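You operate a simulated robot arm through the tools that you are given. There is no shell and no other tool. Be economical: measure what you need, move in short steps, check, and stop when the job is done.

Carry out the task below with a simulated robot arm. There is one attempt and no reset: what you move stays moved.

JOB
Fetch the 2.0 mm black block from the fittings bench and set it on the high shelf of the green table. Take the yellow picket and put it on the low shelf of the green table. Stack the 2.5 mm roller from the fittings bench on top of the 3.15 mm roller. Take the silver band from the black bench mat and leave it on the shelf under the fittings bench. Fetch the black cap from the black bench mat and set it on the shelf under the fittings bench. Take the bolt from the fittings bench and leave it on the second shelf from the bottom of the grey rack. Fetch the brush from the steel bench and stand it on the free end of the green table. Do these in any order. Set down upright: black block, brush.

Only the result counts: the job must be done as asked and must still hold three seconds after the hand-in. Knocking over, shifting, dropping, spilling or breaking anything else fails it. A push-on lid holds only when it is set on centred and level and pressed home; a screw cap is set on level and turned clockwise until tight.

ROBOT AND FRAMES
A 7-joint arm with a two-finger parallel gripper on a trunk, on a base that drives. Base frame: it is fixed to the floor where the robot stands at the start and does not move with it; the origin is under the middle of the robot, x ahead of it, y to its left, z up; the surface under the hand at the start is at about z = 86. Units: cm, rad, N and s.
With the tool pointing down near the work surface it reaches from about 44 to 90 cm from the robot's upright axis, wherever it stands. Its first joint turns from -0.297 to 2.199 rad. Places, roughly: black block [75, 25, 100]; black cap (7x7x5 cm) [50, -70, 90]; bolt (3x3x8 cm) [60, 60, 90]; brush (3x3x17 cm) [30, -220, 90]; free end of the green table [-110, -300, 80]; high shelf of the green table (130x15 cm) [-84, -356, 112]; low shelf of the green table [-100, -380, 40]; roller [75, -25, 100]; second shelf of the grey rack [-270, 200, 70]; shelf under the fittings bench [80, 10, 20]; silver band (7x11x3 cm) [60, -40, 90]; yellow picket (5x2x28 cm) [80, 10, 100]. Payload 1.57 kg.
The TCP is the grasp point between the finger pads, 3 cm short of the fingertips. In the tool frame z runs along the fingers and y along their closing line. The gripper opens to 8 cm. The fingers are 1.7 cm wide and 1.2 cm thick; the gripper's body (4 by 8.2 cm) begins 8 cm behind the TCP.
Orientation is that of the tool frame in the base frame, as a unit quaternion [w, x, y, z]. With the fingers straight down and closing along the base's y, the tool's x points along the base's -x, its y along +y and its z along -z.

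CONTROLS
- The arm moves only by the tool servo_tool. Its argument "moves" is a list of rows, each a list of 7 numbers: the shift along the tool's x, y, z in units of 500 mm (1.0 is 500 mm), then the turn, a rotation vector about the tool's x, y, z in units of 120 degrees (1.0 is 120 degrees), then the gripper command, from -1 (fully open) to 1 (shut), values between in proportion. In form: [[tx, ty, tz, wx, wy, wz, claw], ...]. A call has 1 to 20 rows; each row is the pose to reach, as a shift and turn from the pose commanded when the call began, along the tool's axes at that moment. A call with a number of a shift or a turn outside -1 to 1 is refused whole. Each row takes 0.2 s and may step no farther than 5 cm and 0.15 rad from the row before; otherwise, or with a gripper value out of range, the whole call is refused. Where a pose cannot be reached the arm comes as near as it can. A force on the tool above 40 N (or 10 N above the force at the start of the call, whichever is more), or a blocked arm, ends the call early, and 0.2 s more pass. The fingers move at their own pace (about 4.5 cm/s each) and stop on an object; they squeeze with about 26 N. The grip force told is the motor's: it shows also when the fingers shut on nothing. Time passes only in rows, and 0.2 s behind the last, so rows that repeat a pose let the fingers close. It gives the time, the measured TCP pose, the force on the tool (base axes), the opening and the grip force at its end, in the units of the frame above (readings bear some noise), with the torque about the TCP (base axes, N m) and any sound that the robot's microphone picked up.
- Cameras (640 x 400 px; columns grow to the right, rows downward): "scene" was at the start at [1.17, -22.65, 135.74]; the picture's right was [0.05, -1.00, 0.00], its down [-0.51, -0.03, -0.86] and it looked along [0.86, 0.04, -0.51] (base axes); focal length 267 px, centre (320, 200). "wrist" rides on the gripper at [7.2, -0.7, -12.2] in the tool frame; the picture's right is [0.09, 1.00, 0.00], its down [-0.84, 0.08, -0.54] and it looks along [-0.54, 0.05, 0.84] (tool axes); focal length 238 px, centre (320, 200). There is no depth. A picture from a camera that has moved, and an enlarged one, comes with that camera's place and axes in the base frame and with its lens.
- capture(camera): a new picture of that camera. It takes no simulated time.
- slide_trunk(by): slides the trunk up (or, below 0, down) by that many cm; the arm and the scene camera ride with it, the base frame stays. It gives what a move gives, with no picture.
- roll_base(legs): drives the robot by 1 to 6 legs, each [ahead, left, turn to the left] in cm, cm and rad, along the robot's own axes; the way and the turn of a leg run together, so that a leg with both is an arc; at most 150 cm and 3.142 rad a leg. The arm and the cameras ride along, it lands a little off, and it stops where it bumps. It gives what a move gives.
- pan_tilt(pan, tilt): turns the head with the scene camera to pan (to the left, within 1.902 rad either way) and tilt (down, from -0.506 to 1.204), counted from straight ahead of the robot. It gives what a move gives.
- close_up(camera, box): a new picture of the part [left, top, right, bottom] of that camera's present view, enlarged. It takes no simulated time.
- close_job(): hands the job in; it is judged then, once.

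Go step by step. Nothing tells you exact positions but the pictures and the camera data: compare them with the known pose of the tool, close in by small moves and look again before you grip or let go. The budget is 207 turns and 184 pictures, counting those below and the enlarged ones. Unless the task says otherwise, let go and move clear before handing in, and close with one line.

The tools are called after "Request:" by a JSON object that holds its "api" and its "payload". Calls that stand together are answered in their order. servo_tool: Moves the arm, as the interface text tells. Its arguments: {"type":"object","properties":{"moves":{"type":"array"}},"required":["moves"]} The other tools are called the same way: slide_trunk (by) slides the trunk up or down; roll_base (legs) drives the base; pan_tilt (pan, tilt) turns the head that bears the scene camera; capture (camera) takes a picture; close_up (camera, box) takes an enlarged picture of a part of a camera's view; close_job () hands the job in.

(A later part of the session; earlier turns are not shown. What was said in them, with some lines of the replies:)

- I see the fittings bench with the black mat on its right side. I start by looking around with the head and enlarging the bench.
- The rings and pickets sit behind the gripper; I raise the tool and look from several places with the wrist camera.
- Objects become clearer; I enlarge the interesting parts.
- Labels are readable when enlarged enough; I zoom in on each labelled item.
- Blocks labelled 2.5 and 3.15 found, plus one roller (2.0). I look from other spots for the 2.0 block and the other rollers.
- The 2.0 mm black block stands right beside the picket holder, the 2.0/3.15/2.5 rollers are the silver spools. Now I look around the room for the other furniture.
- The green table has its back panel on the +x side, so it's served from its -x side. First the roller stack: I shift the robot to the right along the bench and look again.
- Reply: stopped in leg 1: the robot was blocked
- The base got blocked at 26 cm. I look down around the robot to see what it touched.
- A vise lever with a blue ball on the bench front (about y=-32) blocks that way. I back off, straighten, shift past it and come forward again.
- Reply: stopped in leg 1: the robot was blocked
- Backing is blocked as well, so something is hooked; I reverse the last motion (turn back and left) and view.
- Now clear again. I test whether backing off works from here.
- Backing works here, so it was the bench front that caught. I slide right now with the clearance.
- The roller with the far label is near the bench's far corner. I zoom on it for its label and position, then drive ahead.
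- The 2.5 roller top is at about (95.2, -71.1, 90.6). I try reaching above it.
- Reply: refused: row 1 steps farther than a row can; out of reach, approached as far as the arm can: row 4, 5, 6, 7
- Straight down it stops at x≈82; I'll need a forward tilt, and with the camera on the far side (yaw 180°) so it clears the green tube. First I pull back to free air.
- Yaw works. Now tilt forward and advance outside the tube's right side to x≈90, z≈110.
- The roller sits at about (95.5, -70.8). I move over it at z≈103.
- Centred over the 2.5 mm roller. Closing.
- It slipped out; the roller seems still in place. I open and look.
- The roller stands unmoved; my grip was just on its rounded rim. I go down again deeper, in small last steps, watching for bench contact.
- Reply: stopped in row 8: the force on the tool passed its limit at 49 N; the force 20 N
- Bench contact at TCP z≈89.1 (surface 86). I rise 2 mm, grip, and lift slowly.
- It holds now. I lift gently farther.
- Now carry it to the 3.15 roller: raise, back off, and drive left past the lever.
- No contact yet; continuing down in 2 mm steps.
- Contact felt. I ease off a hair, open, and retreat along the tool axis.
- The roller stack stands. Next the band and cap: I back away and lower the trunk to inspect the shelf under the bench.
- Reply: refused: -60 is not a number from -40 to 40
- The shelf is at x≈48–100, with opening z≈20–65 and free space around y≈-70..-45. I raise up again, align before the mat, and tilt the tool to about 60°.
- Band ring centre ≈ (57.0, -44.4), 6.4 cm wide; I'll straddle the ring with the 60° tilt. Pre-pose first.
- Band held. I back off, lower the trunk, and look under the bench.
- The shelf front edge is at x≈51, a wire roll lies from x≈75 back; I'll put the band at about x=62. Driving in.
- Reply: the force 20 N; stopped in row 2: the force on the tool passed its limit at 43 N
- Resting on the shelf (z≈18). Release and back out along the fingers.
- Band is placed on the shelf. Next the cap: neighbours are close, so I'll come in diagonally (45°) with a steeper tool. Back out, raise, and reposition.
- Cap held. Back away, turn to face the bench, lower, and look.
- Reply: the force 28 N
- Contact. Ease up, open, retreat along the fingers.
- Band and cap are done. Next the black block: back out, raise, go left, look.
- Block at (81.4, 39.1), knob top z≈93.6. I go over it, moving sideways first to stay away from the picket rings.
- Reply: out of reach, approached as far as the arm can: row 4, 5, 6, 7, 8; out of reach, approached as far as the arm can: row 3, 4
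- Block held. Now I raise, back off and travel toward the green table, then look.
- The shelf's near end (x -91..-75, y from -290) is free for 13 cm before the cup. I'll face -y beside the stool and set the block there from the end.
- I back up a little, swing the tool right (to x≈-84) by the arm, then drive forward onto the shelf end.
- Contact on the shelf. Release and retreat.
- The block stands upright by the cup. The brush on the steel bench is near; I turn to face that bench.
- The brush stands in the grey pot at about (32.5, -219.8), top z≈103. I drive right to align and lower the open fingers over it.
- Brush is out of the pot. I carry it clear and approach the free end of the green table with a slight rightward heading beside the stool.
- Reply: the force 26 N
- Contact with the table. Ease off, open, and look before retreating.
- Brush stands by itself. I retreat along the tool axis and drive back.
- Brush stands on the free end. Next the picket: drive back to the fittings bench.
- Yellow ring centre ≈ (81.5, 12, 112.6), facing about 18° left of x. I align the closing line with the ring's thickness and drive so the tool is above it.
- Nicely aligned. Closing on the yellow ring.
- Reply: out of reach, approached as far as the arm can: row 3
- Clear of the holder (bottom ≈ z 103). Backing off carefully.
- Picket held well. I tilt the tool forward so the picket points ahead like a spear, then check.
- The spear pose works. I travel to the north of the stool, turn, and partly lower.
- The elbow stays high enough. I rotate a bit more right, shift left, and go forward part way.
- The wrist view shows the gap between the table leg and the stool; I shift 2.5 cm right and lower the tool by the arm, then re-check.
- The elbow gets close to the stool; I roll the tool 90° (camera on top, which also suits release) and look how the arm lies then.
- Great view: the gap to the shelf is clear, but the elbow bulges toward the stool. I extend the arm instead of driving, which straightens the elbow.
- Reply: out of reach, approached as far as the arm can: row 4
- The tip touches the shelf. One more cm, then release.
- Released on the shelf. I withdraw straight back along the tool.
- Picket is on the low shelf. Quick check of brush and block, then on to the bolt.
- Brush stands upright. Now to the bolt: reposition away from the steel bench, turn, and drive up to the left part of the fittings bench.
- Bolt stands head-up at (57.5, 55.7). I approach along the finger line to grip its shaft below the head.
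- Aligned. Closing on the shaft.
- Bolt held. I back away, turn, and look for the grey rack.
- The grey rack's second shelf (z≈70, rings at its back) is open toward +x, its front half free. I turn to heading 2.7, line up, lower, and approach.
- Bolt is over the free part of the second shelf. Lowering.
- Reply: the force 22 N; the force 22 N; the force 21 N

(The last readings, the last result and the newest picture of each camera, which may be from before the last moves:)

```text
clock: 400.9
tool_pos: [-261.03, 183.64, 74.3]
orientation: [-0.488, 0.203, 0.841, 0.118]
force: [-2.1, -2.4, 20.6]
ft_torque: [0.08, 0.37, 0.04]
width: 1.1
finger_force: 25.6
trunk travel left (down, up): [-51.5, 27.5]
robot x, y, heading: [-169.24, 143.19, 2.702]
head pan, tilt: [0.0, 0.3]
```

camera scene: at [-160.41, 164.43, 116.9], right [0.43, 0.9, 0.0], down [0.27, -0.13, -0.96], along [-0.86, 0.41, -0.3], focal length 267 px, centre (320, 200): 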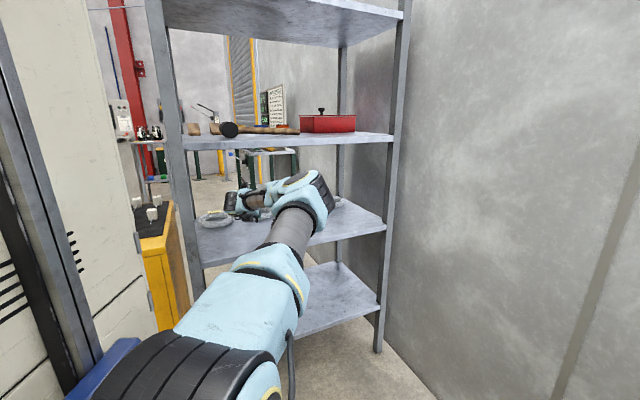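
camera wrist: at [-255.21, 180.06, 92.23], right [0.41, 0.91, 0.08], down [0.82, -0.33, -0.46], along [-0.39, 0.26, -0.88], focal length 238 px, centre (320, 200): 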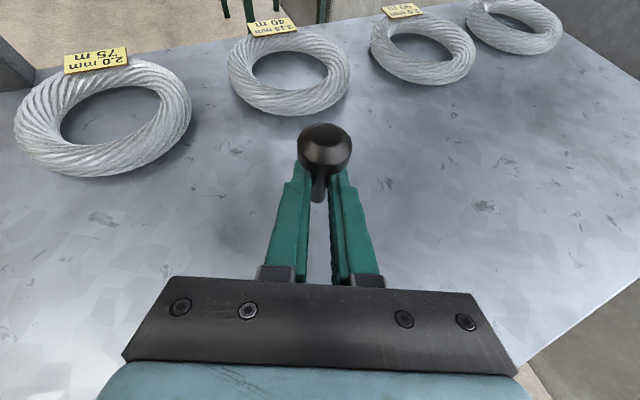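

Bolt rests on the shelf (it slid a little in the grip). Look, then release gently.

Request:
{"api": "servo_tool", "payload": {"moves": [[0.003, 0, -0.0017, 0, 0, 0, 1], [0.003, 0, -0.0017, 0, 0, 0, 0.7], [0.003, 0, -0.0017, 0, 0, 0, 0.65], [0.003, 0, -0.0017, 0, 0, 0, 0.5], [0.003, 0, -0.0017, 0, 0, 0, 0.3], [0.003, 0, -0.0017, 0, 0, 0, 0.0], [0.003, 0, -0.0017, 0, 0, 0, -0.2], [0.003, 0, -0.0017, 0, 0, 0, -0.2]]}}

Request:
{"api": "capture", "payload": {"camera": "wrist"}}

```text
clock: 402.7
tool_pos: [-261.2, 183.83, 74.5]
orientation: [-0.489, 0.202, 0.84, 0.117]
force: [-0.7, -0.4, -0.2]
ft_torque: [0.02, 0.0, 0.05]
width: 4.83
finger_force: 0.2
trunk travel left (down, up): [-51.5, 27.5]
robot x, y, heading: [-168.79, 143.35, 2.696]
head pan, tilt: [0.0, 0.3]
```

```text
21 pictures are left
camera wrist: at [-255.24, 180.07, 86.83], right [0.41, 0.91, 0.08], down [0.82, -0.33, -0.46], along [-0.39, 0.26, -0.88], focal length 238 px, centre (320, 200)
```

wrist: 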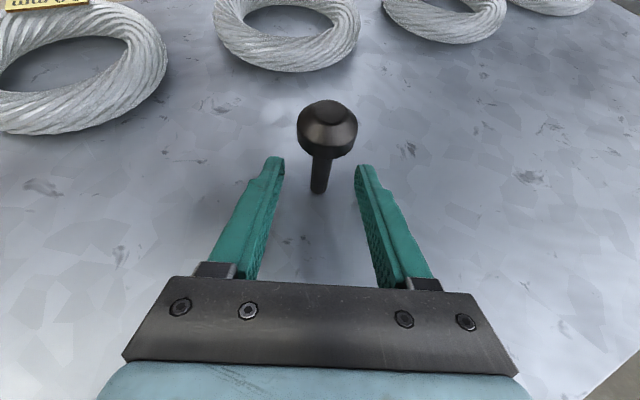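

The bolt stands by itself. Retreat along the tool axis and drive back.

Request:
{"api": "servo_tool", "payload": {"moves": [[0, 0, -0.04, 0, 0, 0, -0.2], [0, 0, -0.1, 0, 0, 0, -0.2], [0, 0, -0.18, 0, 0, 0, -0.2], [-0.02, 0, -0.26, 0, 0, 0, -0.2]]}}

Request:
{"api": "roll_base", "payload": {"legs": [[-45, 0, 0]]}}

Request:
{"api": "capture", "payload": {"camera": "scene"}}

Request:
{"api": "close_up", "payload": {"camera": "scene", "box": [180, 120, 400, 270]}}

```text
clock: 403.7
tool_pos: [-250.6, 178.41, 80.07]
orientation: [-0.489, 0.203, 0.84, 0.119]
force: [-0.7, -0.1, -0.6]
ft_torque: [-0.04, 0.02, 0.02]
width: 4.8
finger_force: 0.1
trunk travel left (down, up): [-51.5, 27.5]
robot x, y, heading: [-169.26, 143.04, 2.695]
head pan, tilt: [0.0, 0.3]
```

```text
clock: 406.5
tool_pos: [-209.75, 159.27, 80.14]
orientation: [-0.489, 0.203, 0.84, 0.119]
force: [0.2, -0.5, 0.2]
ft_torque: [0.0, -0.01, -0.01]
width: 4.8
finger_force: 0.1
trunk travel left (down, up): [-51.5, 27.5]
robot x, y, heading: [-128.45, 123.9, 2.697]
head pan, tilt: [0.0, 0.3]
```

```text
20 pictures are left
camera scene: at [-119.63, 145.03, 116.9], right [0.43, 0.9, 0.0], down [0.27, -0.13, -0.96], along [-0.86, 0.41, -0.3], focal length 267 px, centre (320, 200)
```

scene: 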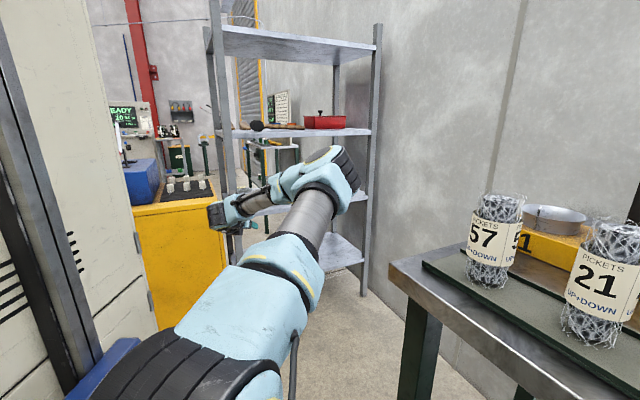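

```text
2.67 times, centred on (290, 195) of scene
camera zoom: at [-119.63, 145.03, 116.9], right [0.43, 0.9, 0.0], down [0.27, -0.13, -0.96], along [-0.86, 0.41, -0.3], focal length 711 px, centre (400, 213)
```

zoom: 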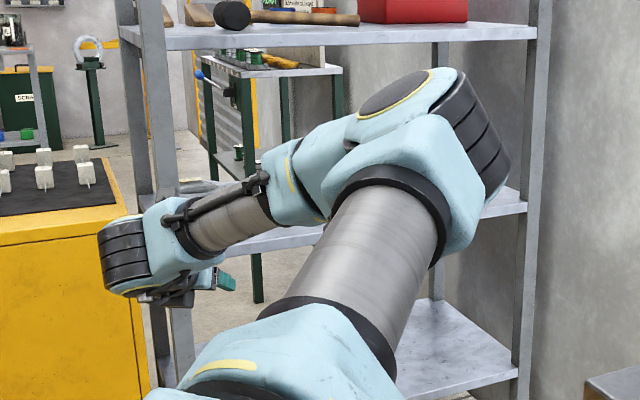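

Every item has been seen in its place and the arm is clear, so I hand in.

Request:
{"api": "close_job", "payload": {}}

```text
The job is handed in.
```

I finished all seven placements and handed the job in; no result came back. After release I saw each item at rest in its place, with the black block and the brush standing upright. One thing could count against it: early on, the base bumped near the lever with the blue ball on the fittings bench front. I saw no damage, but I can't rule out that the lever shifted.
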